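You operate a simulated robot arm through the tools that you are given. There is no shell and no other tool. Be economical: measure what you need, move in short steps, check, and stop when the job is done.

Carry out the task below with a simulated two-armed robot. There is one attempt and no reset: what you move stays moved.

TASK
Rewind all the tape onto the green tape reel and put that reel in the white reel box.
Fine: switch the tape machine off, leave the hub unlocked, put the lid back on the box, and leave the brown reel box alone.

It is judged by the outcome, as a careful person would: the job done as asked, and still so three seconds after it is handed in. It fails if anything else is knocked over, pushed out of place, dropped, spilled or broken. A push-on lid holds only when it is set on centred and level and pressed home; a screw cap is set on level and turned clockwise until tight.

THE ROBOT
Two 7-joint arms with two-finger parallel grippers on one trunk, on a base that drives. Base frame: it is fixed to the floor where the robot stands at the start and does not move with it; the origin is under the middle of the robot, x ahead of it, y to its left, z up. Units: mm, rad, N and s.
The left shoulder is at the start at [50, 187, 1085], the right one opposite. With the tool pointing down near the work surface each hand reaches from about 100 to 360 mm from the robot's upright axis, wherever it stands, measured 20 degrees to its own side. Places, roughly: box [600, 800, 700]; left hub lock [800, 0, 900]; power switch of the tape machine [500, -400, 800]; top of the white cabinet [700, 600, 700]. Payload 3.43 kg a hand.
Tool frame (each hand has its own): the origin (TCP) lies between the finger pads and is the grasp point; the fingertips stand 30 mm ahead of it; z points along the fingers, y is the line along which they close. Largest opening 94 mm; finger width 28, thickness 10; the body of the gripper, 50 by 96 mm, starts 55 mm behind the TCP.
Orientation is that of the tool frame in the base frame, as a unit quaternion [w, x, y, z]. With the fingers straight down and closing along the base's y, the tool's x points along the base's -x, its y along +y and its z along -z.

THE INTERFACE
- The arms move only by the tool apply_moves. It takes "left_increments", "right_increments" or both (then of equal length, played together; a hand with none holds still); each is one flat list of numbers, 7 for each row, row after row: the shift along the tool's x, y, z in m, then the turn, a rotation vector about the tool's x, y, z in rad, then the closure in counts, from 0 (fully open) to 255 (shut). In form: [x, y, z, ax, ay, az, jaw, x, y, z, ax, ay, az, jaw, ...]. A call has 1 to 20 rows; each row shifts and turns the commanded pose from where the row before left it, along the tool's axes as they then stand. Rows are played at 5 a second. More than 50 mm and 0.15 rad between two rows, or a gripper value outside its range, and nothing of the call is played. Where a pose cannot be reached the arm comes as near as it can. A force on the tool above 70 N (or 10 N above the force at the start of the call, whichever is more), or a blocked arm, ends the call early, and 0.2 s more pass. The fingers move at their own pace (about 153 mm/s each) and stop on an object; they squeeze with about 26 N. The grip force told is the motor's: it shows also when the fingers shut on nothing. Time passes only in rows, and 0.2 s behind the last, so rows that do not move let the fingers close. It gives the time, the measured TCP pose, the force on the tool (base axes), the opening and the grip force at its end, in the units of the frame above (readings bear some noise), with the torque about the TCP (base axes, N m) and any sound that the robot's microphone picked up.
- Cameras (640 x 400 px; columns grow to the right, rows downward): "scene" is now at [150.4, 21.1, 1263.8]; the picture's right is [0.16, -0.99, 0.00], its down [-0.45, -0.07, -0.89] and it looks along [0.88, 0.14, -0.46] (base axes); focal length 214 px, centre (320, 200). "left" rides on the left gripper at [76, -14, -102] in its tool frame; the picture's right is [0.18, 0.98, 0.00], its down [-0.75, 0.14, -0.64] and it looks along [-0.63, 0.12, 0.77] (tool axes); focal length 243 px, centre (320, 200). "right" rides on the right gripper at [76, 14, -102] in its tool frame; the picture's right is [-0.18, 0.98, 0.00], its down [-0.75, -0.14, -0.64] and it looks along [-0.63, -0.12, 0.77] (tool axes); focal length 243 px, centre (320, 200). There is no depth. A picture from a camera that has moved, and an enlarged one, comes with that camera's place and axes in the base frame and with its lens. The place of the scene camera against the robot may be out by one fixed shift of up to 12 mm in any direction.
- get_image(camera): a new picture of that camera. No time passes.
- raise_lower(by): slides the trunk up (or, below 0, down) by that many mm; the arms and the scene camera ride with it, the base frame stays. It gives what a move gives, with no picture.
- roll_base(legs): drives the robot by 1 to 6 legs, each [ahead, left, turn to the left] in mm, mm and rad, along the robot's own axes; the way and the turn of a leg run together, so that a leg with both is an arc; at most 1500 mm and 3.142 rad a leg. The arms and the cameras ride along, it lands a little off, and it stops where it bumps. It gives what a move gives.
- turn_head(pan, tilt): turns the head with the scene camera to pan (to the left, within 1.396 rad either way) and tilt (down, from -0.506 to 1.204), counted from straight ahead of the robot. It gives what a move gives.
- close_up(camera, box): a new picture of the part [left, top, right, bottom] of that camera's present view, enlarged. No time passes.
- job_done(): hands the job in; it is judged then, once.

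Work in short steps. Places have to be worked out from the pictures, the camera data and where the tool is seen: move nearer, look again, correct. Check each grasp and each placing, and mend what went wrong. You have 120 turns and 100 pictures in all, those below and enlarged ones among them. Open the grippers and draw the arms clear of the work before you hand the job in, unless the task says otherwise; then end with one line.

The tools are called after "Request:" as a command line: name --argument value ..., lists and objects as JSON in quotes. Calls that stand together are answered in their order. apply_moves: Moves the arms, as the interface text tells. Its arguments: {"type":"object","properties":{"left_increments":{"type":"array","items":{"type":"number"}},"right_increments":{"type":"array","items":{"type":"number"}}},"required":[]} The other tools are called the same way: raise_lower (by) slides the trunk up or down; roll_base (legs) drives the base; turn_head (pan, tilt) turns the head that bears the scene camera; get_image (camera) takes a picture; close_up (camera, box) takes an enlarged picture of a part of a camera's view; job_done () hands the job in.

At the start:

```text
t: 0.0
left_position: [427.7, 360.5, 1119.5]
left_tool_rot: [0.001, 0.0, 1.0, -0.001]
left_wrist_force: [-0.5, -1.1, 0.2]
left_moment: [-0.02, 0.01, 0.0]
left_gripper_width: 94.0
left_finger_force: 0.1
right_position: [341.0, 23.2, 1180.5]
right_tool_rot: [0.0, -0.001, 1.0, 0.0]
right_wrist_force: [0.9, 0.9, 0.1]
right_moment: [0.01, 0.0, -0.02]
right_gripper_width: 93.8
right_finger_force: 0.0
trunk travel left (down, up): [-300.0, 132.0]
robot x, y, heading: [1.6, 0.6, -0.001]
head pan, tilt: [0.162, 0.473]
```

scene: 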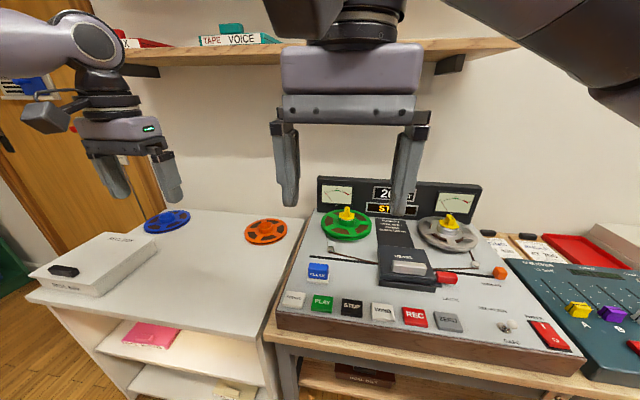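
right: 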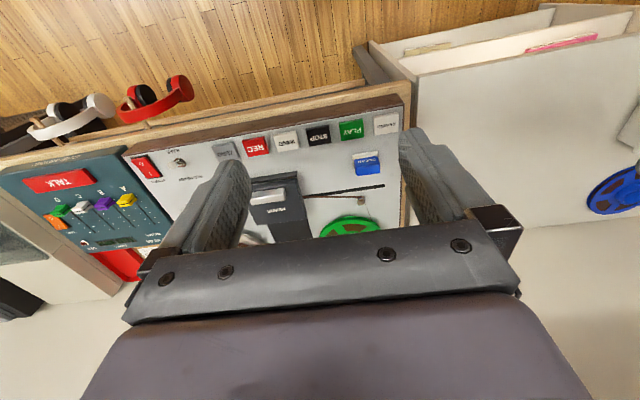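
left: 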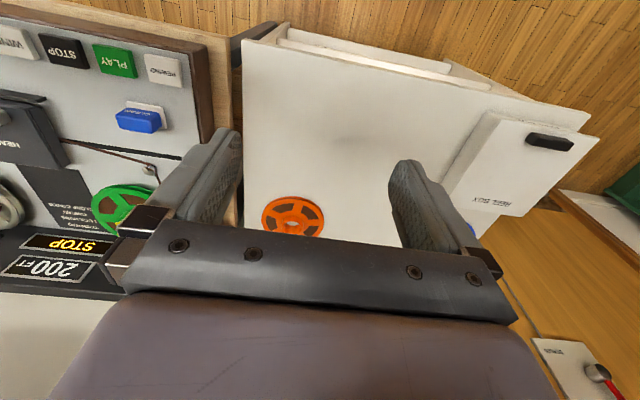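

The scene shows a tape machine with the green reel on the left hub, the grey take-up reel on the right, and a white reel box at left on the cabinet. I'll enlarge the machine to read its labels.

Request:
close_up --camera "scene" --box '[270, 170, 430, 270]'

Request:
close_up --camera "scene" --box '[270, 260, 600, 370]'

Request:
close_up --camera "scene" --box '[20, 190, 300, 320]'

Request:
close_up --camera "scene" --box '[370, 170, 530, 300]'

```text
4.00 times, centred on (350, 220) of scene
camera zoom: at [150.4, 21.1, 1263.8], right [0.16, -0.99, 0.0], down [-0.45, -0.07, -0.89], along [0.88, 0.14, -0.46], focal length 858 px, centre (200, 120)
```

zoom: 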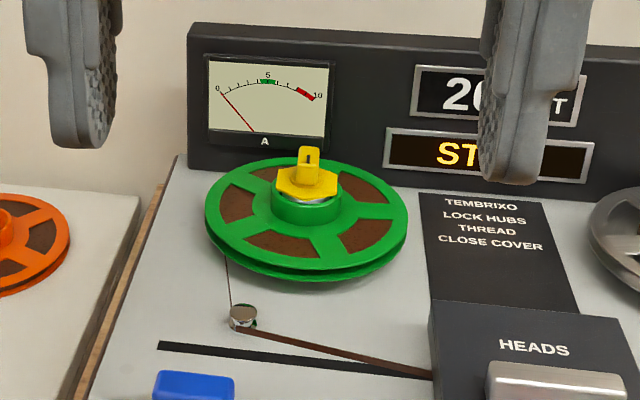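

```text
1.94 times, centred on (435, 315) of scene
camera zoom: at [150.4, 21.1, 1263.8], right [0.16, -0.99, 0.0], down [-0.45, -0.07, -0.89], along [0.88, 0.14, -0.46], focal length 416 px, centre (97, -23)
```

zoom: 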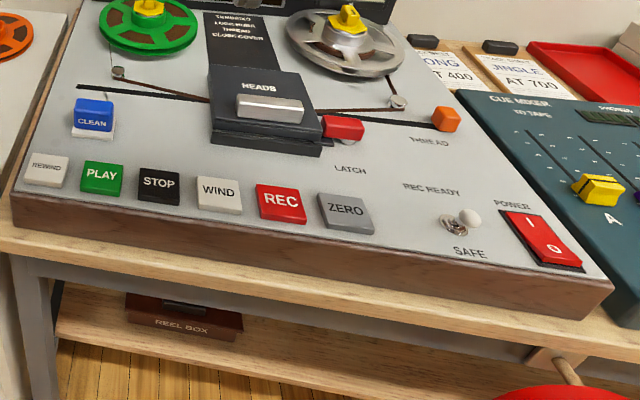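

```text
2.29 times, centred on (160, 255) of scene
camera zoom: at [150.4, 21.1, 1263.8], right [0.16, -0.99, 0.0], down [-0.45, -0.07, -0.89], along [0.88, 0.14, -0.46], focal length 490 px, centre (686, 74)
```

zoom: 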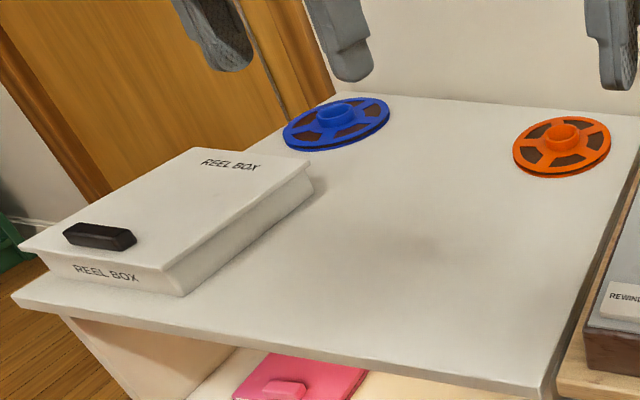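

```text
3.08 times, centred on (450, 235) of scene
camera zoom: at [150.4, 21.1, 1263.8], right [0.16, -0.99, 0.0], down [-0.45, -0.07, -0.89], along [0.88, 0.14, -0.46], focal length 660 px, centre (-80, 92)
```

zoom: 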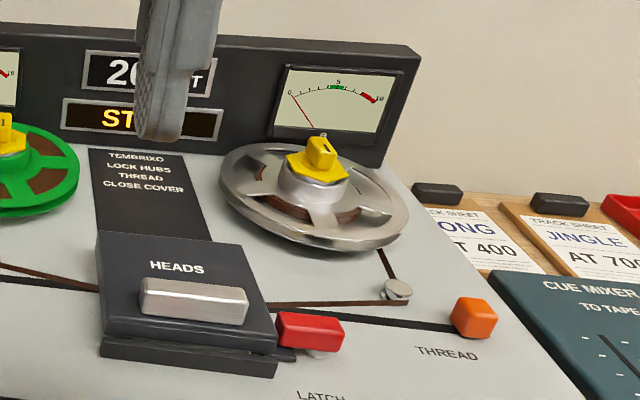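

I triangulated REWIND near [477, 139, 823] and the left hub at about [820, 30, 870]. The base will have to move closer, so I'll look down to see the clearance to the table.

Request:
turn_head --pan 0.1 --tilt 1.1

Request:
get_image --camera "scene"

```text
t: 1.0
left_position: [427.4, 359.6, 1119.2]
left_tool_rot: [0.0, -0.001, 1.0, 0.0]
left_wrist_force: [-0.8, 0.1, -0.1]
left_moment: [0.01, -0.02, -0.02]
left_gripper_width: 94.0
left_finger_force: 0.0
right_position: [341.0, 23.9, 1181.2]
right_tool_rot: [-0.001, 0.0, 1.0, 0.0]
right_wrist_force: [1.4, 0.7, 0.3]
right_moment: [-0.01, 0.02, 0.0]
right_gripper_width: 93.9
right_finger_force: 0.0
trunk travel left (down, up): [-300.0, 132.0]
robot x, y, heading: [-2.6, 0.9, 0.0]
head pan, tilt: [0.099, 1.1]
```

```text
92 pictures are left
camera scene: at [123.0, 12.7, 1213.9], right [0.1, -0.99, 0.0], down [-0.89, -0.09, -0.45], along [0.45, 0.05, -0.89], focal length 214 px, centre (320, 200)
```

scene: 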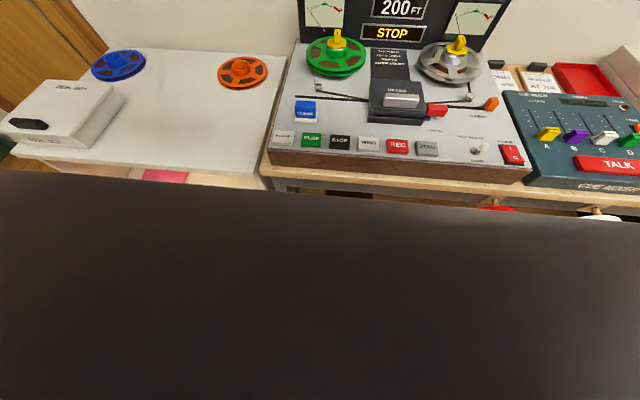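

The floor isn't visible from here, but headphones hang on the desk front near y=-350 and -575, so I'll keep off that side. I'll move the right arm aside and bring the left hand over REWIND, which also tests the reach.

Request:
apply_moves --left_increments '[-0.01, -0.044, 0, 0, 0, 0, 255, -0.01, -0.044, 0, 0, 0, 0, 255, -0.01, -0.044, 0, 0, 0, 0, 255, -0.01, -0.044, 0, 0, 0, 0, 255, -0.01, -0.044, 0, 0, 0, 0, 255, 0, 0, 0.045, 0, 0, 0, 255, 0, 0, 0.045, 0, 0, 0, 255, 0, 0, 0.045, 0, 0, 0, 255]' --right_increments '[0, -0.044, 0, 0, 0, 0, 0, 0, -0.044, 0, 0, 0, 0, 0, 0, -0.044, 0, 0, 0, 0, 0, 0, -0.044, 0, 0, 0, 0, 0, 0, -0.044, 0, 0, 0, 0, 0, 0, 0, 0, 0, 0, 0, 0, 0, 0, 0, 0, 0, 0, 0, 0, 0, 0, 0, 0, 0, 0]'

Request:
get_image --camera "left"

```text
t: 2.8
left_position: [459.8, 194.6, 972.3]
left_tool_rot: [0.0, -0.001, 1.0, -0.001]
left_wrist_force: [-0.3, 0.6, -0.3]
left_moment: [-0.03, 0.0, 0.0]
left_gripper_width: 0.2
left_finger_force: 26.0
left hand out of reach, approached as far as the arm can: row 4, 5
right_position: [341.0, -196.4, 1179.2]
right_tool_rot: [0.0, 0.0, 1.0, 0.0]
right_wrist_force: [0.5, 0.0, -0.1]
right_moment: [-0.02, 0.02, 0.0]
right_gripper_width: 94.0
right_finger_force: 0.1
trunk travel left (down, up): [-300.0, 132.0]
robot x, y, heading: [-0.1, 0.2, 0.004]
head pan, tilt: [0.099, 1.1]
```

```text
91 pictures are left
camera left: at [383.6, 178.7, 1074.2], right [-0.19, 0.98, 0.0], down [0.75, 0.14, 0.64], along [0.63, 0.12, -0.77], focal length 243 px, centre (320, 200)
```

left: 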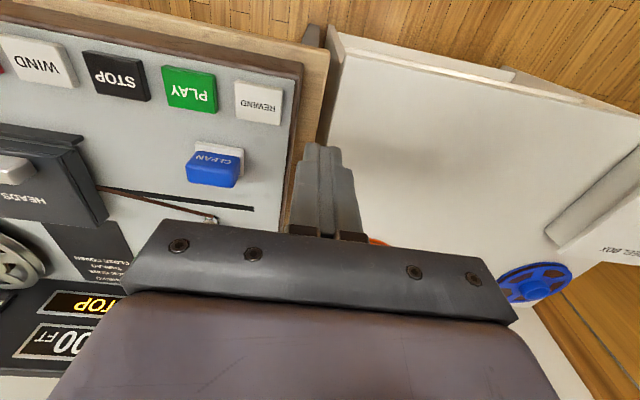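

The reach is confirmed as limited, and REWIND checks out at about [477, 135, 823]. I'll drive ahead a little to see whether the base fits by the table.

Request:
roll_base --legs '[[120, 0, 0]]'

Request:
get_image --camera "left"

```text
t: 4.1
left_position: [579.0, 191.6, 972.7]
left_tool_rot: [0.0, 0.0, 1.0, 0.0]
left_wrist_force: [0.4, 0.0, -0.8]
left_moment: [0.0, 0.02, 0.0]
left_gripper_width: 0.0
left_finger_force: 26.0
right_position: [461.1, -197.0, 1178.6]
right_tool_rot: [-0.001, 0.0, 1.0, 0.0]
right_wrist_force: [-0.2, 0.9, -0.5]
right_moment: [-0.01, 0.0, -0.02]
right_gripper_width: 94.1
right_finger_force: 0.1
trunk travel left (down, up): [-300.0, 132.0]
robot x, y, heading: [118.5, -2.1, 0.003]
head pan, tilt: [0.099, 1.1]
```

```text
90 pictures are left
camera left: at [503.4, 178.4, 1074.3], right [-0.19, 0.98, 0.0], down [0.75, 0.14, 0.64], along [0.63, 0.12, -0.77], focal length 243 px, centre (320, 200)
```

left: 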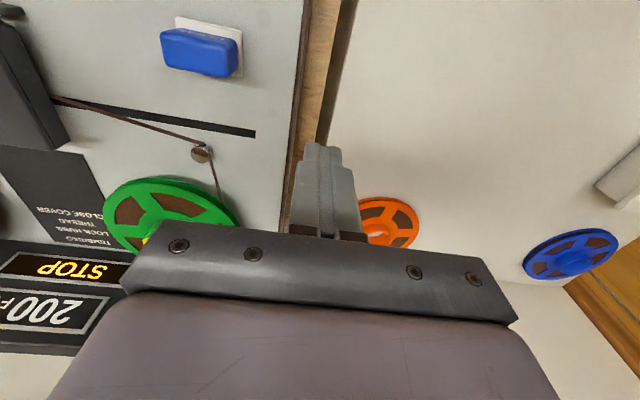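

It moved freely. Next I bring the left hand back and over REWIND, stopping about 20 mm above it.

Request:
apply_moves --left_increments '[0.034, -0.019, 0, 0, 0, 0, 255, 0.034, -0.019, 0, 0, 0, 0, 255, 0.034, -0.019, 0, 0, 0, 0, 255, 0, 0, 0.045, 0, 0, 0, 255, 0, 0, 0.045, 0, 0, 0, 255]'

Request:
get_image --camera "left"

```text
t: 5.3
left_position: [476.3, 138.8, 882.8]
left_tool_rot: [0.002, -0.001, 1.0, -0.002]
left_wrist_force: [0.7, 0.7, -0.5]
left_moment: [-0.02, 0.02, -0.02]
left_gripper_width: 0.0
left_finger_force: 26.0
left hand out of reach, approached as far as the arm can: row 5
right_position: [459.4, -195.2, 1179.6]
right_tool_rot: [0.0, 0.0, 1.0, 0.0]
right_wrist_force: [0.0, -0.3, -0.3]
right_moment: [-0.02, 0.01, -0.01]
right_gripper_width: 93.9
right_finger_force: 0.0
trunk travel left (down, up): [-300.0, 132.0]
robot x, y, heading: [117.3, 1.3, -0.001]
head pan, tilt: [0.099, 1.1]
```

```text
89 pictures are left
camera left: at [399.9, 126.0, 984.0], right [-0.19, 0.98, 0.0], down [0.75, 0.14, 0.64], along [0.63, 0.12, -0.77], focal length 243 px, centre (320, 200)
```

left: 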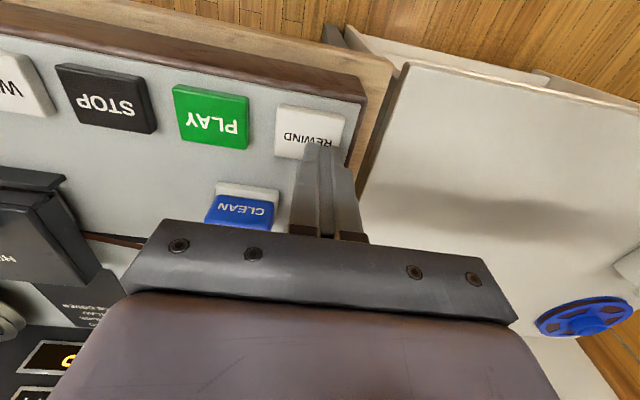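

The tip is within 5 mm of REWIND in plan and about 30 mm above it. The arm is at its low limit, so I'll lower the trunk 60 with the hand raised first, then press.

Request:
apply_moves --left_increments '[0.004, -0.004, -0.045, 0, 0, 0, 255]'

Request:
raise_lower --by -60

```text
t: 5.7
left_position: [471.9, 136.8, 930.0]
left_tool_rot: [0.001, 0.0, 1.0, 0.0]
left_wrist_force: [-0.3, -0.5, 0.7]
left_moment: [-0.01, -0.02, 0.04]
left_gripper_width: 0.1
left_finger_force: 25.5
right_position: [459.4, -196.6, 1178.7]
right_tool_rot: [0.001, 0.0, 1.0, 0.001]
right_wrist_force: [-0.6, -0.9, 0.7]
right_moment: [0.02, 0.03, -0.03]
right_gripper_width: 94.3
right_finger_force: 0.1
trunk travel left (down, up): [-300.0, 132.0]
robot x, y, heading: [120.8, 2.2, 0.001]
head pan, tilt: [0.099, 1.1]
```

```text
t: 6.7
left_position: [472.4, 136.0, 869.7]
left_tool_rot: [0.0, -0.001, 1.0, 0.0]
left_wrist_force: [0.2, -0.1, 1.1]
left_moment: [0.01, -0.01, -0.02]
left_gripper_width: 0.0
left_finger_force: 26.5
right_position: [459.2, -196.6, 1118.7]
right_tool_rot: [0.001, 0.0, 1.0, 0.001]
right_wrist_force: [0.9, 0.6, -0.2]
right_moment: [0.03, 0.0, -0.02]
right_gripper_width: 93.6
right_finger_force: 0.0
trunk travel left (down, up): [-240.0, 192.0]
robot x, y, heading: [117.9, 1.0, -0.0]
head pan, tilt: [0.099, 1.1]
```

Tip is at z≈840 now. I press down in small steps and then lift off.

Request:
apply_moves --left_increments '[0, 0, 0.01, 0, 0, 0, 255, 0, 0, 0.004, 0, 0, 0, 255, 0, 0, 0.004, 0, 0, 0, 255, 0, 0, 0.003, 0, 0, 0, 255, 0, 0, 0.003, 0, 0, 0, 255]'

Request:
get_image --camera "scene"

```text
t: 7.9
left_position: [472.6, 136.8, 846.1]
left_tool_rot: [0.002, -0.001, 1.0, 0.0]
left_wrist_force: [2.2, 1.4, 3.7]
left_moment: [0.03, -0.02, 0.01]
left_gripper_width: 0.0
left_finger_force: 25.7
right_position: [460.7, -196.9, 1118.7]
right_tool_rot: [0.0, 0.0, 1.0, 0.0]
right_wrist_force: [-0.5, -0.8, 0.0]
right_moment: [0.01, 0.01, 0.0]
right_gripper_width: 94.2
right_finger_force: 0.0
trunk travel left (down, up): [-240.0, 192.0]
robot x, y, heading: [120.6, -0.9, 0.004]
head pan, tilt: [0.099, 1.1]
heard: click
```

```text
88 pictures are left
camera scene: at [242.5, 12.8, 1153.9], right [0.1, -0.99, 0.0], down [-0.89, -0.09, -0.45], along [0.45, 0.05, -0.89], focal length 214 px, centre (320, 200)
```

scene: 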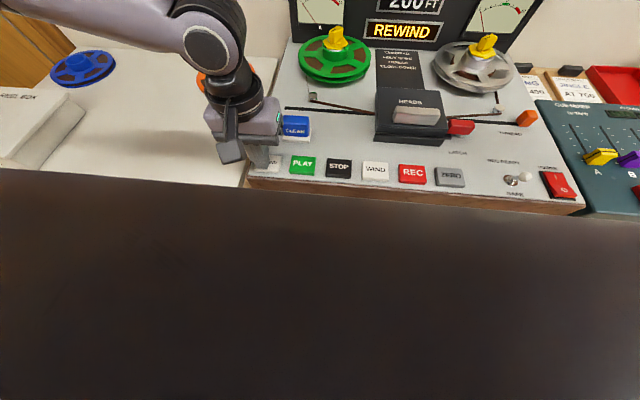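

REWIND clicked and the display shows it. I lift off and watch the counter.

Request:
apply_moves --left_increments '[0, 0, -0.04, 0, 0, 0, 255, 0, 0, -0.04, 0, 0, 0, 255, 0, 0, 0, 0, 0, 0, 255, 0, 0, 0, 0, 0, 0, 255, 0, 0, 0, 0, 0, 0, 255, 0, 0, 0, 0, 0, 0, 255, 0, 0, 0, 0, 0, 0, 255, 0, 0, 0, 0, 0, 0, 255, 0, 0, 0, 0, 0, 0, 255, 0, 0, 0, 0, 0, 0, 255]'

Request:
turn_head --pan 0.0 --tilt 0.6

Request:
get_image --camera "scene"

```text
t: 10.1
left_position: [472.1, 138.4, 925.0]
left_tool_rot: [0.0, -0.001, 1.0, 0.0]
left_wrist_force: [0.1, 0.3, -0.3]
left_moment: [-0.01, 0.02, 0.0]
left_gripper_width: 0.0
left_finger_force: 26.3
right_position: [460.3, -197.1, 1119.8]
right_tool_rot: [0.0, 0.0, 1.0, 0.0]
right_wrist_force: [0.8, -0.1, -0.8]
right_moment: [0.0, 0.02, 0.0]
right_gripper_width: 94.1
right_finger_force: 0.1
trunk travel left (down, up): [-240.0, 192.0]
robot x, y, heading: [122.2, 2.4, -0.004]
head pan, tilt: [0.099, 1.1]
```

```text
t: 11.0
left_position: [471.9, 137.0, 925.3]
left_tool_rot: [0.0, 0.0, 1.0, 0.0]
left_wrist_force: [0.5, 0.5, -0.6]
left_moment: [0.05, 0.0, 0.02]
left_gripper_width: 0.0
left_finger_force: 25.7
right_position: [460.1, -196.4, 1119.8]
right_tool_rot: [0.001, -0.001, 1.0, -0.001]
right_wrist_force: [0.3, -0.6, -0.1]
right_moment: [0.02, 0.04, -0.04]
right_gripper_width: 94.2
right_finger_force: 0.0
trunk travel left (down, up): [-240.0, 192.0]
robot x, y, heading: [123.6, 0.7, -0.007]
head pan, tilt: [0.0, 0.6]
```

```text
87 pictures are left
camera scene: at [268.1, 6.5, 1192.4], right [0.0, -1.0, 0.0], down [-0.57, 0.0, -0.82], along [0.82, 0.0, -0.57], focal length 214 px, centre (320, 200)
```

scene: 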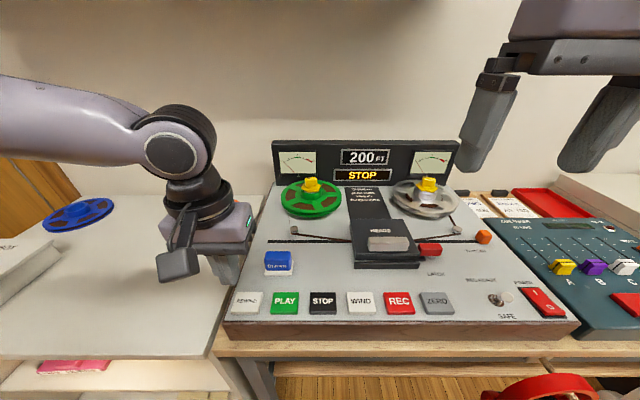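

The machine fell back to STOP at 200 FT, so something blocked the rewind. I'll look at the hubs and counter closely.

Request:
close_up --camera "scene" --box '[265, 130, 385, 230]'

Request:
close_up --camera "scene" --box '[360, 160, 520, 270]'

```text
4.00 times, centred on (325, 180) of scene
camera zoom: at [268.1, 6.5, 1192.4], right [0.0, -1.0, 0.0], down [-0.57, 0.0, -0.82], along [0.82, 0.0, -0.57], focal length 858 px, centre (300, 280)
```

zoom: 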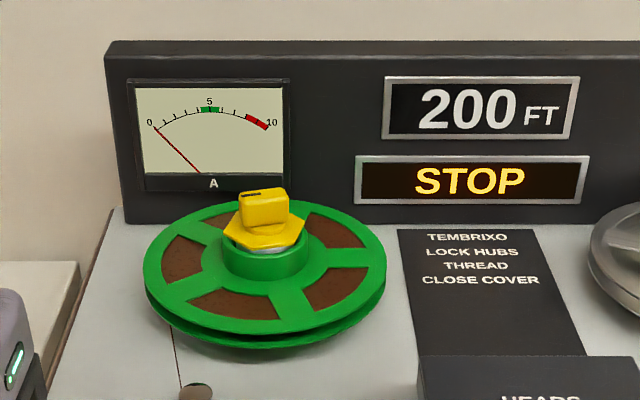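

```text
3.64 times, centred on (440, 215) of scene
camera zoom: at [268.1, 6.5, 1192.4], right [0.0, -1.0, 0.0], down [-0.57, 0.0, -0.82], along [0.82, 0.0, -0.57], focal length 780 px, centre (-116, 146)
```

zoom: 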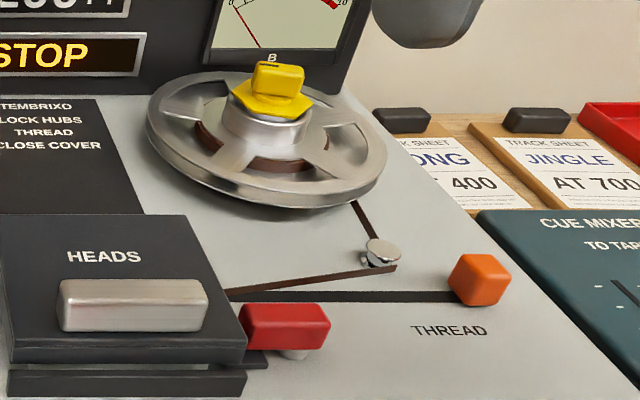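

The knob bar has turned since the start, so the drive moved briefly. I'll press REWIND again, hold it, and picture it while it runs.

Request:
apply_moves --left_increments '[0, 0, 0.04, 0, 0, 0, 255, 0, 0, 0.035, 0, 0, 0, 255, 0, 0, 0.005, 0, 0, 0, 255]'

Request:
close_up --camera "scene" --box '[265, 130, 485, 270]'

Request:
apply_moves --left_increments '[0, 0, 0, 0, 0, 0, 255, 0, 0, 0, 0, 0, 0, 255, 0, 0, 0, 0, 0, 0, 255]'

Request:
close_up --camera "scene" --box '[265, 130, 485, 270]'

```text
t: 11.8
left_position: [471.1, 138.1, 845.9]
left_tool_rot: [0.001, 0.0, 1.0, 0.001]
left_wrist_force: [-1.7, 3.4, 6.2]
left_moment: [0.13, 0.08, -0.02]
left_gripper_width: 0.2
left_finger_force: 26.0
right_position: [460.0, -196.6, 1119.8]
right_tool_rot: [0.001, 0.0, 1.0, 0.0]
right_wrist_force: [-0.3, 0.5, -0.6]
right_moment: [0.02, 0.01, -0.03]
right_gripper_width: 94.0
right_finger_force: 0.1
trunk travel left (down, up): [-240.0, 192.0]
robot x, y, heading: [120.0, -1.4, -0.0]
head pan, tilt: [0.0, 0.6]
heard: click
```

```text
2.86 times, centred on (375, 200) of scene
camera zoom: at [267.6, 6.7, 1192.7], right [0.0, -1.0, 0.0], down [-0.56, 0.0, -0.83], along [0.83, 0.0, -0.56], focal length 613 px, centre (163, 200)
```

zoom: 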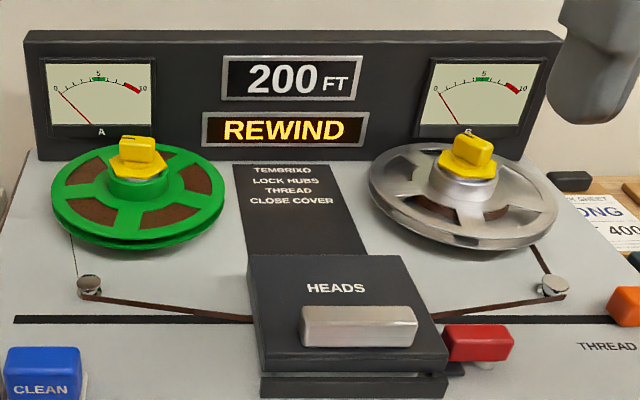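

```text
t: 12.6
left_position: [472.4, 138.1, 844.7]
left_tool_rot: [0.001, -0.001, 1.0, 0.0]
left_wrist_force: [-1.9, 3.6, 7.0]
left_moment: [0.08, 0.03, 0.01]
left_gripper_width: 0.0
left_finger_force: 26.0
right_position: [459.5, -196.8, 1119.3]
right_tool_rot: [0.001, 0.0, 1.0, 0.0]
right_wrist_force: [-0.7, -0.8, 0.6]
right_moment: [0.03, -0.01, -0.02]
right_gripper_width: 94.1
right_finger_force: 0.0
trunk travel left (down, up): [-240.0, 192.0]
robot x, y, heading: [117.4, 0.2, 0.002]
head pan, tilt: [0.0, 0.6]
```

```text
2.86 times, centred on (375, 200) of scene
camera zoom: at [267.7, 6.6, 1192.5], right [0.0, -1.0, 0.0], down [-0.56, 0.0, -0.83], along [0.83, 0.0, -0.56], focal length 613 px, centre (163, 200)
```

zoom: 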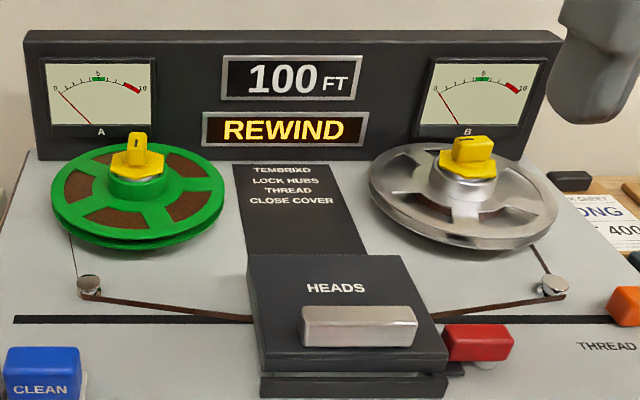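

While held, the counter runs down (200→100). I keep holding.

Request:
apply_moves --left_increments '[0, 0, 0, 0, 0, 0, 255, 0, 0, 0, 0, 0, 0, 255, 0, 0, 0, 0, 0, 0, 255, 0, 0, 0, 0, 0, 0, 255]'

Request:
close_up --camera "scene" --box '[265, 130, 485, 270]'

```text
t: 13.6
left_position: [471.1, 138.4, 844.6]
left_tool_rot: [0.001, -0.001, 1.0, 0.0]
left_wrist_force: [-0.1, 1.5, 6.4]
left_moment: [0.06, 0.03, 0.02]
left_gripper_width: 0.0
left_finger_force: 26.1
right_position: [459.5, -197.0, 1119.5]
right_tool_rot: [0.001, 0.0, 1.0, 0.0]
right_wrist_force: [0.4, -0.1, -0.4]
right_moment: [-0.02, 0.03, 0.01]
right_gripper_width: 94.0
right_finger_force: 0.1
trunk travel left (down, up): [-240.0, 192.0]
robot x, y, heading: [122.2, -4.4, 0.002]
head pan, tilt: [0.0, 0.6]
```

```text
2.86 times, centred on (375, 200) of scene
camera zoom: at [267.8, 6.5, 1192.5], right [0.0, -1.0, 0.0], down [-0.56, 0.0, -0.83], along [0.83, 0.0, -0.56], focal length 613 px, centre (163, 200)
```

zoom: 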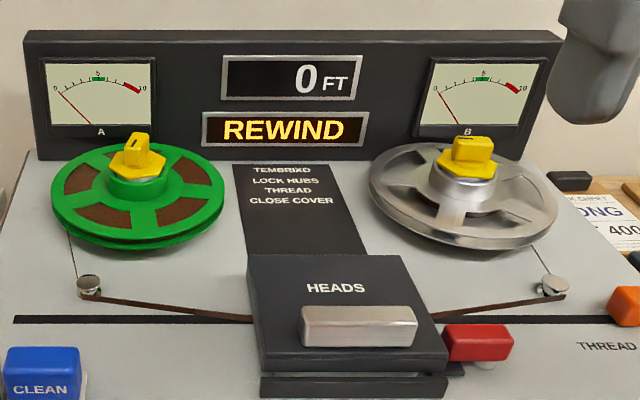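

The counter reads 0 and the take-up hub looks bare, but the tape path still shows. I hold a little longer, then look.

Request:
apply_moves --left_increments '[0, 0, 0, 0, 0, 0, 255, 0, 0, 0, 0, 0, 0, 255, 0, 0, 0, 0, 0, 0, 255, 0, 0, 0, 0, 0, 0, 255, 0, 0, 0, 0, 0, 0, 255, 0, 0, 0, 0, 0, 0, 255, 0, 0, 0, 0, 0, 0, 255, 0, 0, 0, 0, 0, 0, 255]'

Request:
close_up --camera "scene" --box '[265, 130, 485, 270]'

```text
t: 15.4
left_position: [471.3, 138.3, 844.6]
left_tool_rot: [0.001, -0.001, 1.0, 0.0]
left_wrist_force: [0.3, 0.2, 6.9]
left_moment: [0.01, -0.03, 0.01]
left_gripper_width: 0.0
left_finger_force: 25.9
right_position: [460.5, -196.9, 1119.0]
right_tool_rot: [0.0, 0.0, 1.0, 0.0]
right_wrist_force: [0.0, -0.1, 0.3]
right_moment: [0.01, -0.01, -0.03]
right_gripper_width: 94.1
right_finger_force: 0.2
trunk travel left (down, up): [-240.0, 192.0]
robot x, y, heading: [121.5, 1.2, -0.0]
head pan, tilt: [0.0, 0.6]
```

```text
2.86 times, centred on (375, 200) of scene
camera zoom: at [267.8, 6.4, 1192.5], right [0.0, -1.0, 0.0], down [-0.56, 0.0, -0.83], along [0.83, 0.0, -0.56], focal length 613 px, centre (163, 200)
```

zoom: 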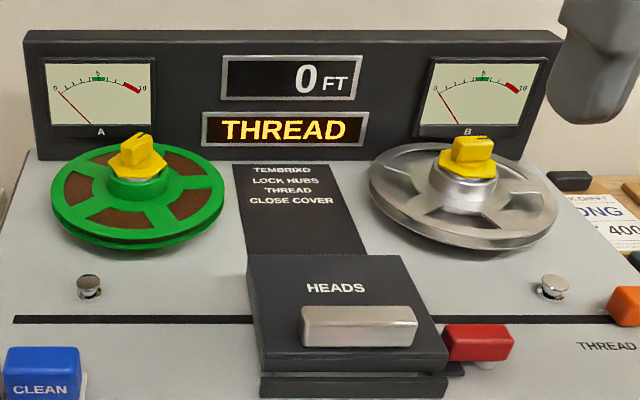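

All tape is on the green reel and the display shows THREAD. I raise the left hand, lower the trunk, and send the right hand toward the power switch, which I estimate at [480, -397, 820].

Request:
apply_moves --left_increments '[0, 0, -0.045, 0, 0, 0, 255, 0, 0, -0.045, 0, 0, 0, 255, 0, 0, -0.045, 0, 0, 0, 255, 0, 0, -0.03, 0, 0, 0, 255, 0, 0, 0, 0, 0, 0, 255]' --right_increments '[-0.002, -0.04, 0, 0, 0, 0, 255, -0.002, -0.04, 0, 0, 0, 0, 255, -0.002, -0.04, 0, 0, 0, 0, 255, -0.002, -0.04, 0, 0, 0, 0, 255, -0.002, -0.04, 0, 0, 0, 0, 255]'

Request:
raise_lower --by -100

Request:
get_image --camera "right"

```text
t: 16.6
left_position: [474.1, 135.8, 1010.2]
left_tool_rot: [0.002, -0.001, 1.0, 0.001]
left_wrist_force: [-0.3, -0.2, -0.2]
left_moment: [-0.02, -0.05, 0.02]
left_gripper_width: 0.0
left_finger_force: 26.0
right_position: [470.0, -398.1, 1117.0]
right_tool_rot: [0.001, -0.001, 1.0, 0.001]
right_wrist_force: [0.5, 0.2, 0.7]
right_moment: [-0.04, -0.01, -0.01]
right_gripper_width: 0.2
right_finger_force: 26.2
trunk travel left (down, up): [-240.0, 192.0]
robot x, y, heading: [117.4, -3.4, 0.0]
head pan, tilt: [0.0, 0.6]
```

```text
t: 17.9
left_position: [474.2, 135.9, 910.0]
left_tool_rot: [0.001, -0.001, 1.0, 0.0]
left_wrist_force: [-0.3, 0.3, 0.7]
left_moment: [0.04, -0.01, -0.01]
left_gripper_width: 0.0
left_finger_force: 26.0
right_position: [471.7, -396.7, 1017.8]
right_tool_rot: [0.001, 0.0, 1.0, 0.0]
right_wrist_force: [0.7, -0.2, -0.2]
right_moment: [0.0, 0.0, -0.03]
right_gripper_width: 0.2
right_finger_force: 24.9
trunk travel left (down, up): [-140.0, 292.0]
robot x, y, heading: [118.3, 0.4, -0.002]
head pan, tilt: [0.0, 0.6]
```

```text
80 pictures are left
camera right: at [394.7, -382.0, 1120.2], right [0.18, 0.98, 0.0], down [0.75, -0.14, 0.64], along [0.63, -0.12, -0.77], focal length 243 px, centre (320, 200)
```

right: 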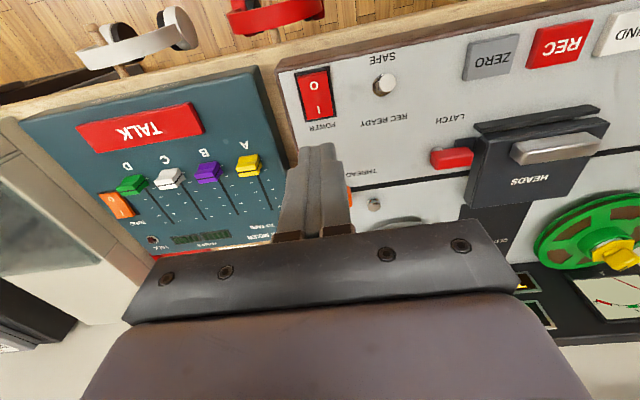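

The O end of the switch works out at [470, -404, ~818]. I lower the right hand above it.

Request:
apply_moves --right_increments '[0.004, -0.007, 0.04, 0, 0, 0, 255, 0, 0, 0.045, 0, 0, 0, 255, 0, 0, 0.045, 0, 0, 0, 255]'

Request:
close_up --camera "right" --box '[220, 60, 420, 260]'

```text
t: 18.7
left_position: [474.4, 137.2, 909.8]
left_tool_rot: [0.0, -0.001, 1.0, 0.0]
left_wrist_force: [0.6, 0.7, 0.4]
left_moment: [-0.02, 0.01, 0.0]
left_gripper_width: 0.0
left_finger_force: 25.7
right_position: [466.3, -404.0, 886.5]
right_tool_rot: [0.002, 0.001, 1.0, 0.0]
right_wrist_force: [-0.7, 0.0, -0.2]
right_moment: [0.0, 0.0, -0.01]
right_gripper_width: 0.0
right_finger_force: 25.9
trunk travel left (down, up): [-140.0, 292.0]
robot x, y, heading: [117.4, -2.0, -0.0]
head pan, tilt: [0.0, 0.6]
```

```text
2.00 times, centred on (320, 160) of right
camera zoom: at [389.9, -388.7, 988.7], right [0.19, 0.98, 0.0], down [0.75, -0.14, 0.64], along [0.63, -0.12, -0.76], focal length 485 px, centre (320, 280)
```

zoom: 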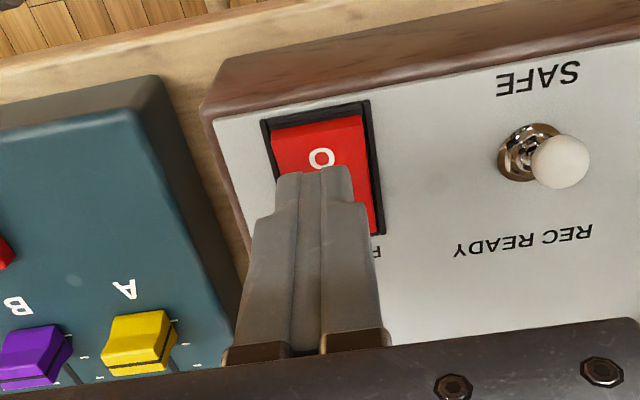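

The tip sits over the O half. I press down in small steps.

Request:
apply_moves --right_increments '[0.002, 0, 0.025, 0, 0, 0, 255, 0, 0, 0.006, 0, 0, 0, 255, 0, 0, 0.004, 0, 0, 0, 255, 0, 0, 0.003, 0, 0, 0, 255, 0, 0, 0.003, 0, 0, 0, 255]'

Request:
close_up --camera "scene" --box '[265, 130, 485, 270]'

```text
t: 19.9
left_position: [473.2, 137.1, 909.4]
left_tool_rot: [0.001, -0.001, 1.0, 0.0]
left_wrist_force: [-0.8, -0.3, 0.3]
left_moment: [0.0, 0.02, -0.02]
left_gripper_width: 0.0
left_finger_force: 26.5
right_position: [463.8, -403.9, 846.9]
right_tool_rot: [0.003, -0.001, 1.0, -0.002]
right_wrist_force: [-1.4, -3.3, 11.7]
right_moment: [-0.13, -0.13, 0.1]
right_gripper_width: 0.0
right_finger_force: 26.0
trunk travel left (down, up): [-140.0, 292.0]
robot x, y, heading: [121.8, -0.3, -0.001]
head pan, tilt: [0.0, 0.6]
```

```text
2.86 times, centred on (375, 200) of scene
camera zoom: at [267.5, 6.8, 1092.8], right [0.0, -1.0, 0.0], down [-0.56, 0.0, -0.83], along [0.83, 0.0, -0.56], focal length 613 px, centre (163, 200)
```

zoom: 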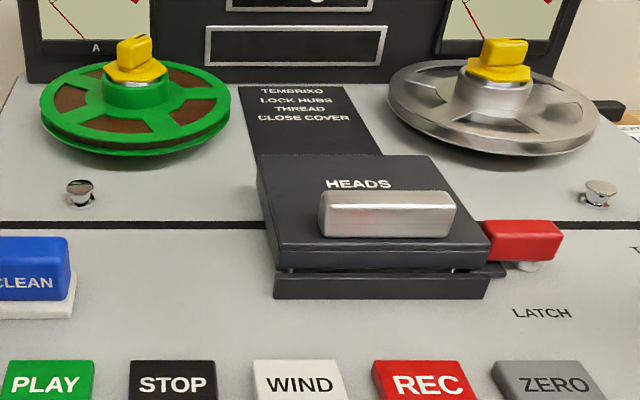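

The status display has gone dark, so power is off. I raise the right hand and check the rocker stays at O.

Request:
apply_moves --right_increments '[0, 0, -0.045, 0, 0, 0, 255, 0, 0, -0.045, 0, 0, 0, 255, 0, 0, -0.045, 0, 0, 0, 255, 0, 0, -0.045, 0, 0, 0, 255]'

Request:
turn_head --pan 0.0 --tilt 0.5

Request:
get_image --camera "scene"

Request:
close_up --camera "right" --box '[240, 50, 400, 150]'

```text
t: 20.9
left_position: [473.6, 135.6, 909.9]
left_tool_rot: [0.001, 0.0, 1.0, 0.0]
left_wrist_force: [-0.3, -0.5, -0.7]
left_moment: [0.0, 0.02, -0.05]
left_gripper_width: 0.0
left_finger_force: 25.5
right_position: [463.3, -404.9, 1026.0]
right_tool_rot: [0.0, 0.0, 1.0, 0.0]
right_wrist_force: [-0.3, 0.5, -0.2]
right_moment: [0.01, -0.01, 0.0]
right_gripper_width: 0.0
right_finger_force: 25.0
trunk travel left (down, up): [-140.0, 292.0]
robot x, y, heading: [119.7, -1.0, -0.002]
head pan, tilt: [0.0, 0.6]
```

```text
t: 21.6
left_position: [473.8, 136.7, 910.6]
left_tool_rot: [0.0, 0.0, 1.0, 0.0]
left_wrist_force: [0.3, 0.8, -0.5]
left_moment: [-0.01, -0.02, -0.01]
left_gripper_width: 0.0
left_finger_force: 26.2
right_position: [463.2, -403.5, 1026.7]
right_tool_rot: [0.0, 0.0, 1.0, 0.0]
right_wrist_force: [0.0, -0.3, -0.1]
right_moment: [0.02, -0.01, 0.01]
right_gripper_width: 0.0
right_finger_force: 26.3
trunk travel left (down, up): [-140.0, 292.0]
robot x, y, heading: [118.9, 2.2, 0.002]
head pan, tilt: [0.0, 0.499]
```

```text
77 pictures are left
camera scene: at [270.7, 6.5, 1101.5], right [0.0, -1.0, 0.0], down [-0.48, 0.0, -0.88], along [0.88, 0.0, -0.48], focal length 214 px, centre (320, 200)
```

scene: 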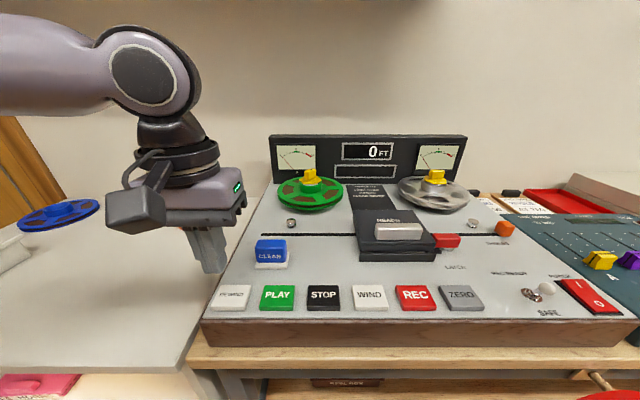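

```text
4.00 times, centred on (320, 100) of right
camera zoom: at [387.7, -388.5, 1128.9], right [0.18, 0.98, 0.0], down [0.75, -0.14, 0.64], along [0.63, -0.12, -0.77], focal length 970 px, centre (320, 600)
```

zoom: 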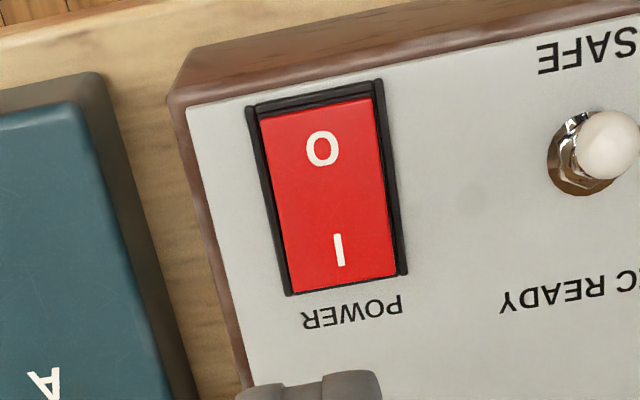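

Power is confirmed off with the O end down. The left hub is around [755, 30, 900], so I need to get about 250 mm closer; I raise the left hand and look down to the right to check headphone and table clearance.

Request:
apply_moves --left_increments '[0, 0.02, -0.045, 0, 0, 0, 0, 0, 0.02, -0.045, 0, 0, 0, 0, 0, 0.02, -0.045, 0, 0, 0, 0, 0, 0, -0.045, 0, 0, 0, 0]' --right_increments '[0.03, 0, -0.045, 0, 0, 0, 0, 0.03, 0, -0.045, 0, 0, 0, 0, 0.03, 0, -0.045, 0, 0, 0, 0, 0, 0, 0, 0, 0, 0, 0]'

Request:
turn_head --pan -0.8 --tilt 0.95

Request:
get_image --camera "scene"

```text
refused: row 1 steps farther than a row can; nothing moved
```

```text
t: 22.7
left_position: [474.2, 135.9, 910.0]
left_tool_rot: [0.001, -0.001, 1.0, 0.0]
left_wrist_force: [-0.6, 0.0, 0.6]
left_moment: [-0.04, -0.01, -0.01]
left_gripper_width: 0.0
left_finger_force: 25.9
right_position: [463.7, -404.3, 1025.7]
right_tool_rot: [0.0, 0.0, 1.0, 0.0]
right_wrist_force: [-1.3, -0.5, -0.5]
right_moment: [-0.01, -0.01, -0.01]
right_gripper_width: 0.0
right_finger_force: 26.2
trunk travel left (down, up): [-140.0, 292.0]
robot x, y, heading: [122.1, 0.6, 0.001]
head pan, tilt: [-0.799, 0.949]
```

```text
75 pictures are left
camera scene: at [230.5, -45.6, 1064.1], right [-0.72, -0.7, 0.0], down [-0.57, 0.58, -0.58], along [0.41, -0.42, -0.81], focal length 214 px, centre (320, 200)
```

scene: 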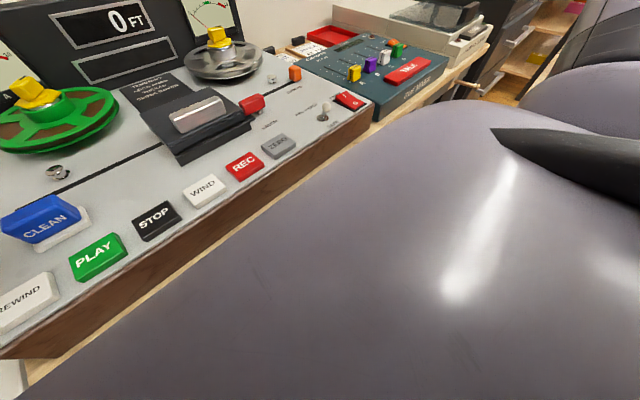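

The robot's own arm blocks that view. I raise both hands (smaller rows this time) before driving.

Request:
apply_moves --left_increments '[0.02, 0.01, -0.04, 0, 0, 0, 0, 0.02, 0.01, -0.04, 0, 0, 0, 0, 0.02, 0.01, -0.04, 0, 0, 0, 0, 0.02, 0, -0.04, 0, 0, 0, 0]' --right_increments '[0.02, 0, -0.04, 0, 0, 0, 0, 0.02, 0, -0.04, 0, 0, 0, 0, 0.02, 0, -0.04, 0, 0, 0, 0, 0, 0, 0, 0, 0, 0, 0]'

Request:
roll_base --legs '[[110, 0, 0]]'

Request:
turn_head --pan 0.0 --tilt 0.8

Request:
get_image --camera "scene"

```text
t: 23.7
left_position: [394.6, 166.8, 1070.3]
left_tool_rot: [0.0, 0.0, 1.0, -0.001]
left_wrist_force: [0.5, 0.7, 0.0]
left_moment: [-0.02, 0.04, 0.01]
left_gripper_width: 94.1
left_finger_force: 0.1
right_position: [481.6, -382.9, 1103.8]
right_tool_rot: [0.001, 0.0, 1.0, 0.0]
right_wrist_force: [0.0, -0.7, 0.1]
right_moment: [-0.05, -0.01, -0.01]
right_gripper_width: 94.2
right_finger_force: 0.2
right hand out of reach, approached as far as the arm can: row 1, 2, 3
trunk travel left (down, up): [-140.0, 292.0]
robot x, y, heading: [120.2, 1.1, 0.002]
head pan, tilt: [-0.799, 0.949]
```

```text
t: 24.8
left_position: [472.8, 136.9, 1068.6]
left_tool_rot: [-0.002, 0.007, 1.0, 0.0]
left_wrist_force: [0.1, 0.4, -0.2]
left_moment: [0.01, 0.0, 0.0]
left_gripper_width: 94.2
left_finger_force: 0.2
right_position: [545.3, -414.5, 1104.3]
right_tool_rot: [0.001, 0.007, 1.0, -0.001]
right_wrist_force: [-0.4, 0.5, 0.2]
right_moment: [-0.01, 0.02, -0.02]
right_gripper_width: 94.0
right_finger_force: 0.1
trunk travel left (down, up): [-140.0, 292.0]
robot x, y, heading: [191.2, -25.1, -0.018]
head pan, tilt: [-0.799, 0.949]
stopped in leg 1: the robot was blocked; the commanded pose is now the measured one
```

```text
t: 26.0
left_position: [471.9, 137.4, 1069.7]
left_tool_rot: [-0.001, 0.006, 1.0, 0.0]
left_wrist_force: [0.8, 0.7, -0.1]
left_moment: [0.01, 0.02, 0.02]
left_gripper_width: 94.2
left_finger_force: 0.1
right_position: [545.0, -414.5, 1104.1]
right_tool_rot: [0.002, 0.007, 1.0, -0.001]
right_wrist_force: [-0.1, -0.1, -0.3]
right_moment: [-0.02, 0.0, 0.03]
right_gripper_width: 94.1
right_finger_force: 0.0
trunk travel left (down, up): [-140.0, 292.0]
robot x, y, heading: [190.8, -24.9, -0.017]
head pan, tilt: [0.0, 0.799]
```

```text
74 pictures are left
camera scene: at [332.3, -22.2, 1075.6], right [-0.02, -1.0, 0.0], down [-0.72, 0.01, -0.7], along [0.7, -0.01, -0.72], focal length 214 px, centre (320, 200)
```

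scene: 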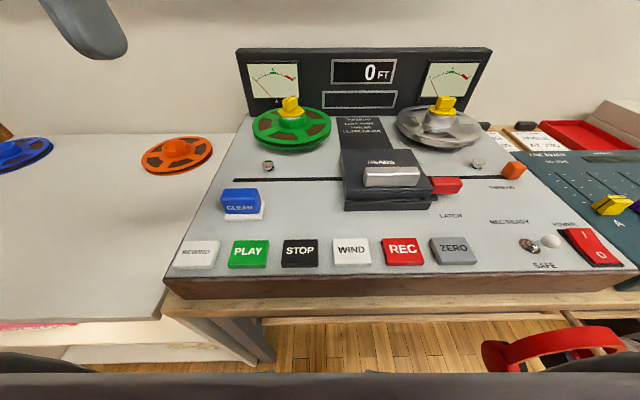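

The base's left front caught something, probably the desk leg at about x 430, y 165–200. There is open knee space further right, so I back off, sidestep right and go forward gently.

Request:
roll_base --legs '[[-40, 0, 0.017], [0, -75, 0], [60, 0, 0]]'

Request:
get_image --camera "scene"

```text
t: 28.0
left_position: [485.5, 70.4, 1069.9]
left_tool_rot: [-0.001, -0.004, 1.0, -0.001]
left_wrist_force: [-1.4, -0.8, -0.5]
left_moment: [0.0, 0.0, 0.01]
left_gripper_width: 94.0
left_finger_force: 0.0
right_position: [570.5, -479.3, 1105.3]
right_tool_rot: [0.002, -0.002, 1.0, -0.002]
right_wrist_force: [-0.3, 0.0, 0.5]
right_moment: [0.01, -0.02, -0.02]
right_gripper_width: 94.1
right_finger_force: 0.0
trunk travel left (down, up): [-140.0, 292.0]
robot x, y, heading: [211.2, -100.7, 0.002]
head pan, tilt: [0.0, 0.799]
```

```text
73 pictures are left
camera scene: at [349.3, -92.0, 1075.7], right [0.0, -1.0, 0.0], down [-0.72, 0.0, -0.7], along [0.7, 0.0, -0.72], focal length 214 px, centre (320, 200)
```

scene: 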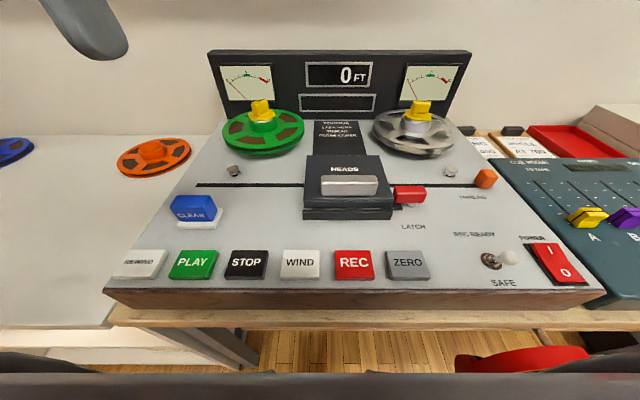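

It passed the earlier blocking point. Ahead another 70.

Request:
roll_base --legs '[[70, 0, 0]]'

Request:
get_image --camera "scene"

```text
t: 29.2
left_position: [485.4, 69.8, 1068.7]
left_tool_rot: [-0.001, -0.002, 1.0, -0.001]
left_wrist_force: [-0.5, -0.7, 0.7]
left_moment: [0.02, -0.02, -0.02]
left_gripper_width: 93.8
left_finger_force: 0.1
right_position: [570.3, -479.9, 1104.9]
right_tool_rot: [0.001, -0.002, 1.0, -0.002]
right_wrist_force: [0.8, -0.1, 0.3]
right_moment: [-0.02, 0.01, 0.03]
right_gripper_width: 94.2
right_finger_force: 0.0
trunk travel left (down, up): [-140.0, 292.0]
robot x, y, heading: [209.0, -98.4, 0.001]
head pan, tilt: [0.0, 0.799]
stopped in leg 1: the robot was blocked; the commanded pose is now the measured one
```

```text
72 pictures are left
camera scene: at [349.7, -91.9, 1075.6], right [0.0, -1.0, 0.0], down [-0.72, 0.0, -0.7], along [0.7, 0.0, -0.72], focal length 214 px, centre (320, 200)
```

scene: 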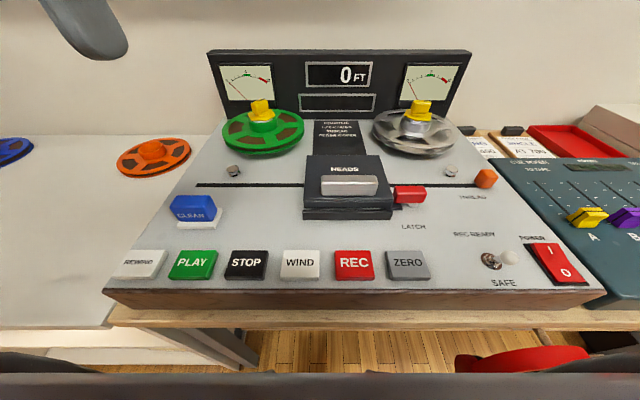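

Blocked head-on at x≈210, perhaps because the lowered chest meets the table edge. I raise the trunk 160 and try again.

Request:
roll_base --legs '[[-15, 0, 0]]'

Request:
raise_lower --by 160

Request:
roll_base --legs '[[60, 0, 0]]'

```text
t: 30.0
left_position: [472.4, 70.7, 1069.4]
left_tool_rot: [-0.001, -0.003, 1.0, -0.001]
left_wrist_force: [-0.2, 0.1, -0.2]
left_moment: [-0.01, 0.01, 0.01]
left_gripper_width: 94.1
left_finger_force: 0.0
right_position: [554.7, -479.6, 1105.1]
right_tool_rot: [0.002, -0.003, 1.0, -0.003]
right_wrist_force: [-0.1, -0.7, -0.3]
right_moment: [-0.02, -0.04, 0.0]
right_gripper_width: 93.9
right_finger_force: 0.1
trunk travel left (down, up): [-140.0, 292.0]
robot x, y, heading: [194.0, -101.7, 0.005]
head pan, tilt: [0.0, 0.799]
```

```text
t: 31.8
left_position: [470.8, 70.0, 1229.7]
left_tool_rot: [-0.001, -0.003, 1.0, -0.001]
left_wrist_force: [-0.3, 0.1, -0.2]
left_moment: [0.01, -0.01, 0.02]
left_gripper_width: 94.2
left_finger_force: 0.1
right_position: [556.1, -480.2, 1264.2]
right_tool_rot: [0.001, -0.003, 1.0, -0.002]
right_wrist_force: [-1.2, -0.8, -0.2]
right_moment: [0.0, -0.02, -0.01]
right_gripper_width: 93.9
right_finger_force: 0.1
trunk travel left (down, up): [-300.0, 132.0]
robot x, y, heading: [192.8, -100.9, 0.003]
head pan, tilt: [0.0, 0.799]
```

```text
t: 32.7
left_position: [485.0, 70.0, 1229.6]
left_tool_rot: [-0.002, -0.003, 1.0, -0.001]
left_wrist_force: [-0.1, -0.6, 0.6]
left_moment: [-0.02, -0.02, 0.01]
left_gripper_width: 94.1
left_finger_force: 0.0
right_position: [569.2, -480.4, 1264.9]
right_tool_rot: [0.003, -0.003, 1.0, -0.002]
right_wrist_force: [0.7, -0.2, 0.4]
right_moment: [-0.01, -0.03, 0.02]
right_gripper_width: 94.1
right_finger_force: 0.1
trunk travel left (down, up): [-300.0, 132.0]
robot x, y, heading: [206.8, -96.2, 0.005]
head pan, tilt: [0.0, 0.799]
stopped in leg 1: the robot was blocked; the commanded pose is now the measured one
```

The base is stopped at x≈208 whatever the height, and the hub is about 550 mm away from there. Turning the robot right brings the left shoulder forward about 130 mm, so I back off, turn right by 1.0 rad and look.

Request:
roll_base --legs '[[-70, 0, 0], [0, 0, -1.0]]'

Request:
turn_head --pan 1.0 --tilt 0.75

Request:
get_image --camera "scene"

```text
t: 36.3
left_position: [427.1, -242.9, 1228.8]
left_tool_rot: [-0.002, 0.48, 0.877, 0.001]
left_wrist_force: [0.3, -0.4, 0.0]
left_moment: [-0.02, 0.01, 0.0]
left_gripper_width: 94.0
left_finger_force: 0.0
right_position: [6.9, -607.2, 1264.0]
right_tool_rot: [0.0, 0.481, 0.876, -0.002]
right_wrist_force: [-0.1, 0.5, -0.4]
right_moment: [0.02, -0.04, -0.04]
right_gripper_width: 93.9
right_finger_force: 0.0
trunk travel left (down, up): [-300.0, 132.0]
robot x, y, heading: [137.4, -96.6, -1.01]
head pan, tilt: [0.0, 0.799]
```

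```text
t: 37.5
left_position: [428.0, -243.6, 1228.7]
left_tool_rot: [-0.002, 0.48, 0.877, -0.001]
left_wrist_force: [-1.0, 0.0, -0.9]
left_moment: [0.02, -0.01, -0.01]
left_gripper_width: 94.0
left_finger_force: 0.0
right_position: [8.8, -608.3, 1263.5]
right_tool_rot: [0.0, 0.481, 0.877, -0.002]
right_wrist_force: [0.9, 0.0, 0.1]
right_moment: [0.0, -0.01, 0.01]
right_gripper_width: 94.0
right_finger_force: 0.0
trunk travel left (down, up): [-300.0, 132.0]
robot x, y, heading: [139.5, -99.7, -1.01]
head pan, tilt: [1.0, 0.75]
```

```text
71 pictures are left
camera scene: at [253.3, -142.2, 1239.6], right [-0.01, -1.0, 0.0], down [-0.68, 0.0, -0.73], along [0.73, -0.01, -0.68], focal length 214 px, centre (320, 200)
```

scene: 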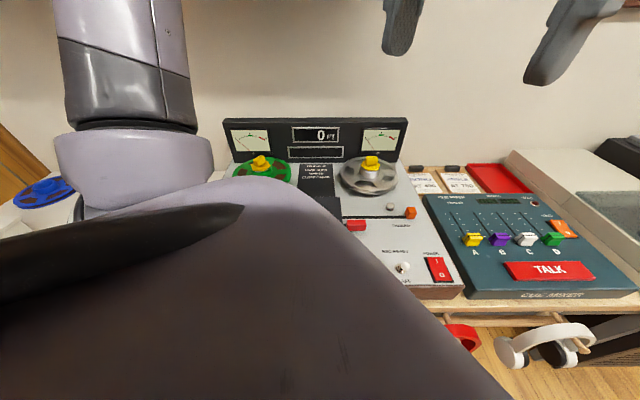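

The turn went fine. Now I drive toward +x by up to 110 mm (diagonal in the robot frame).

Request:
roll_base --legs '[[58, 93, 0]]'

```text
t: 38.7
left_position: [480.1, -242.8, 1231.5]
left_tool_rot: [-0.001, 0.481, 0.877, 0.002]
left_wrist_force: [-1.1, 0.0, -0.5]
left_moment: [-0.05, 0.0, -0.01]
left_gripper_width: 94.2
left_finger_force: 0.0
right_position: [58.7, -607.4, 1265.2]
right_tool_rot: [0.002, 0.482, 0.876, 0.0]
right_wrist_force: [-0.1, -0.1, -0.7]
right_moment: [0.0, -0.01, -0.01]
right_gripper_width: 94.0
right_finger_force: 0.0
trunk travel left (down, up): [-300.0, 132.0]
robot x, y, heading: [192.8, -99.6, -1.009]
head pan, tilt: [1.0, 0.75]
stopped in leg 1: the robot was blocked; the commanded pose is now the measured one
```

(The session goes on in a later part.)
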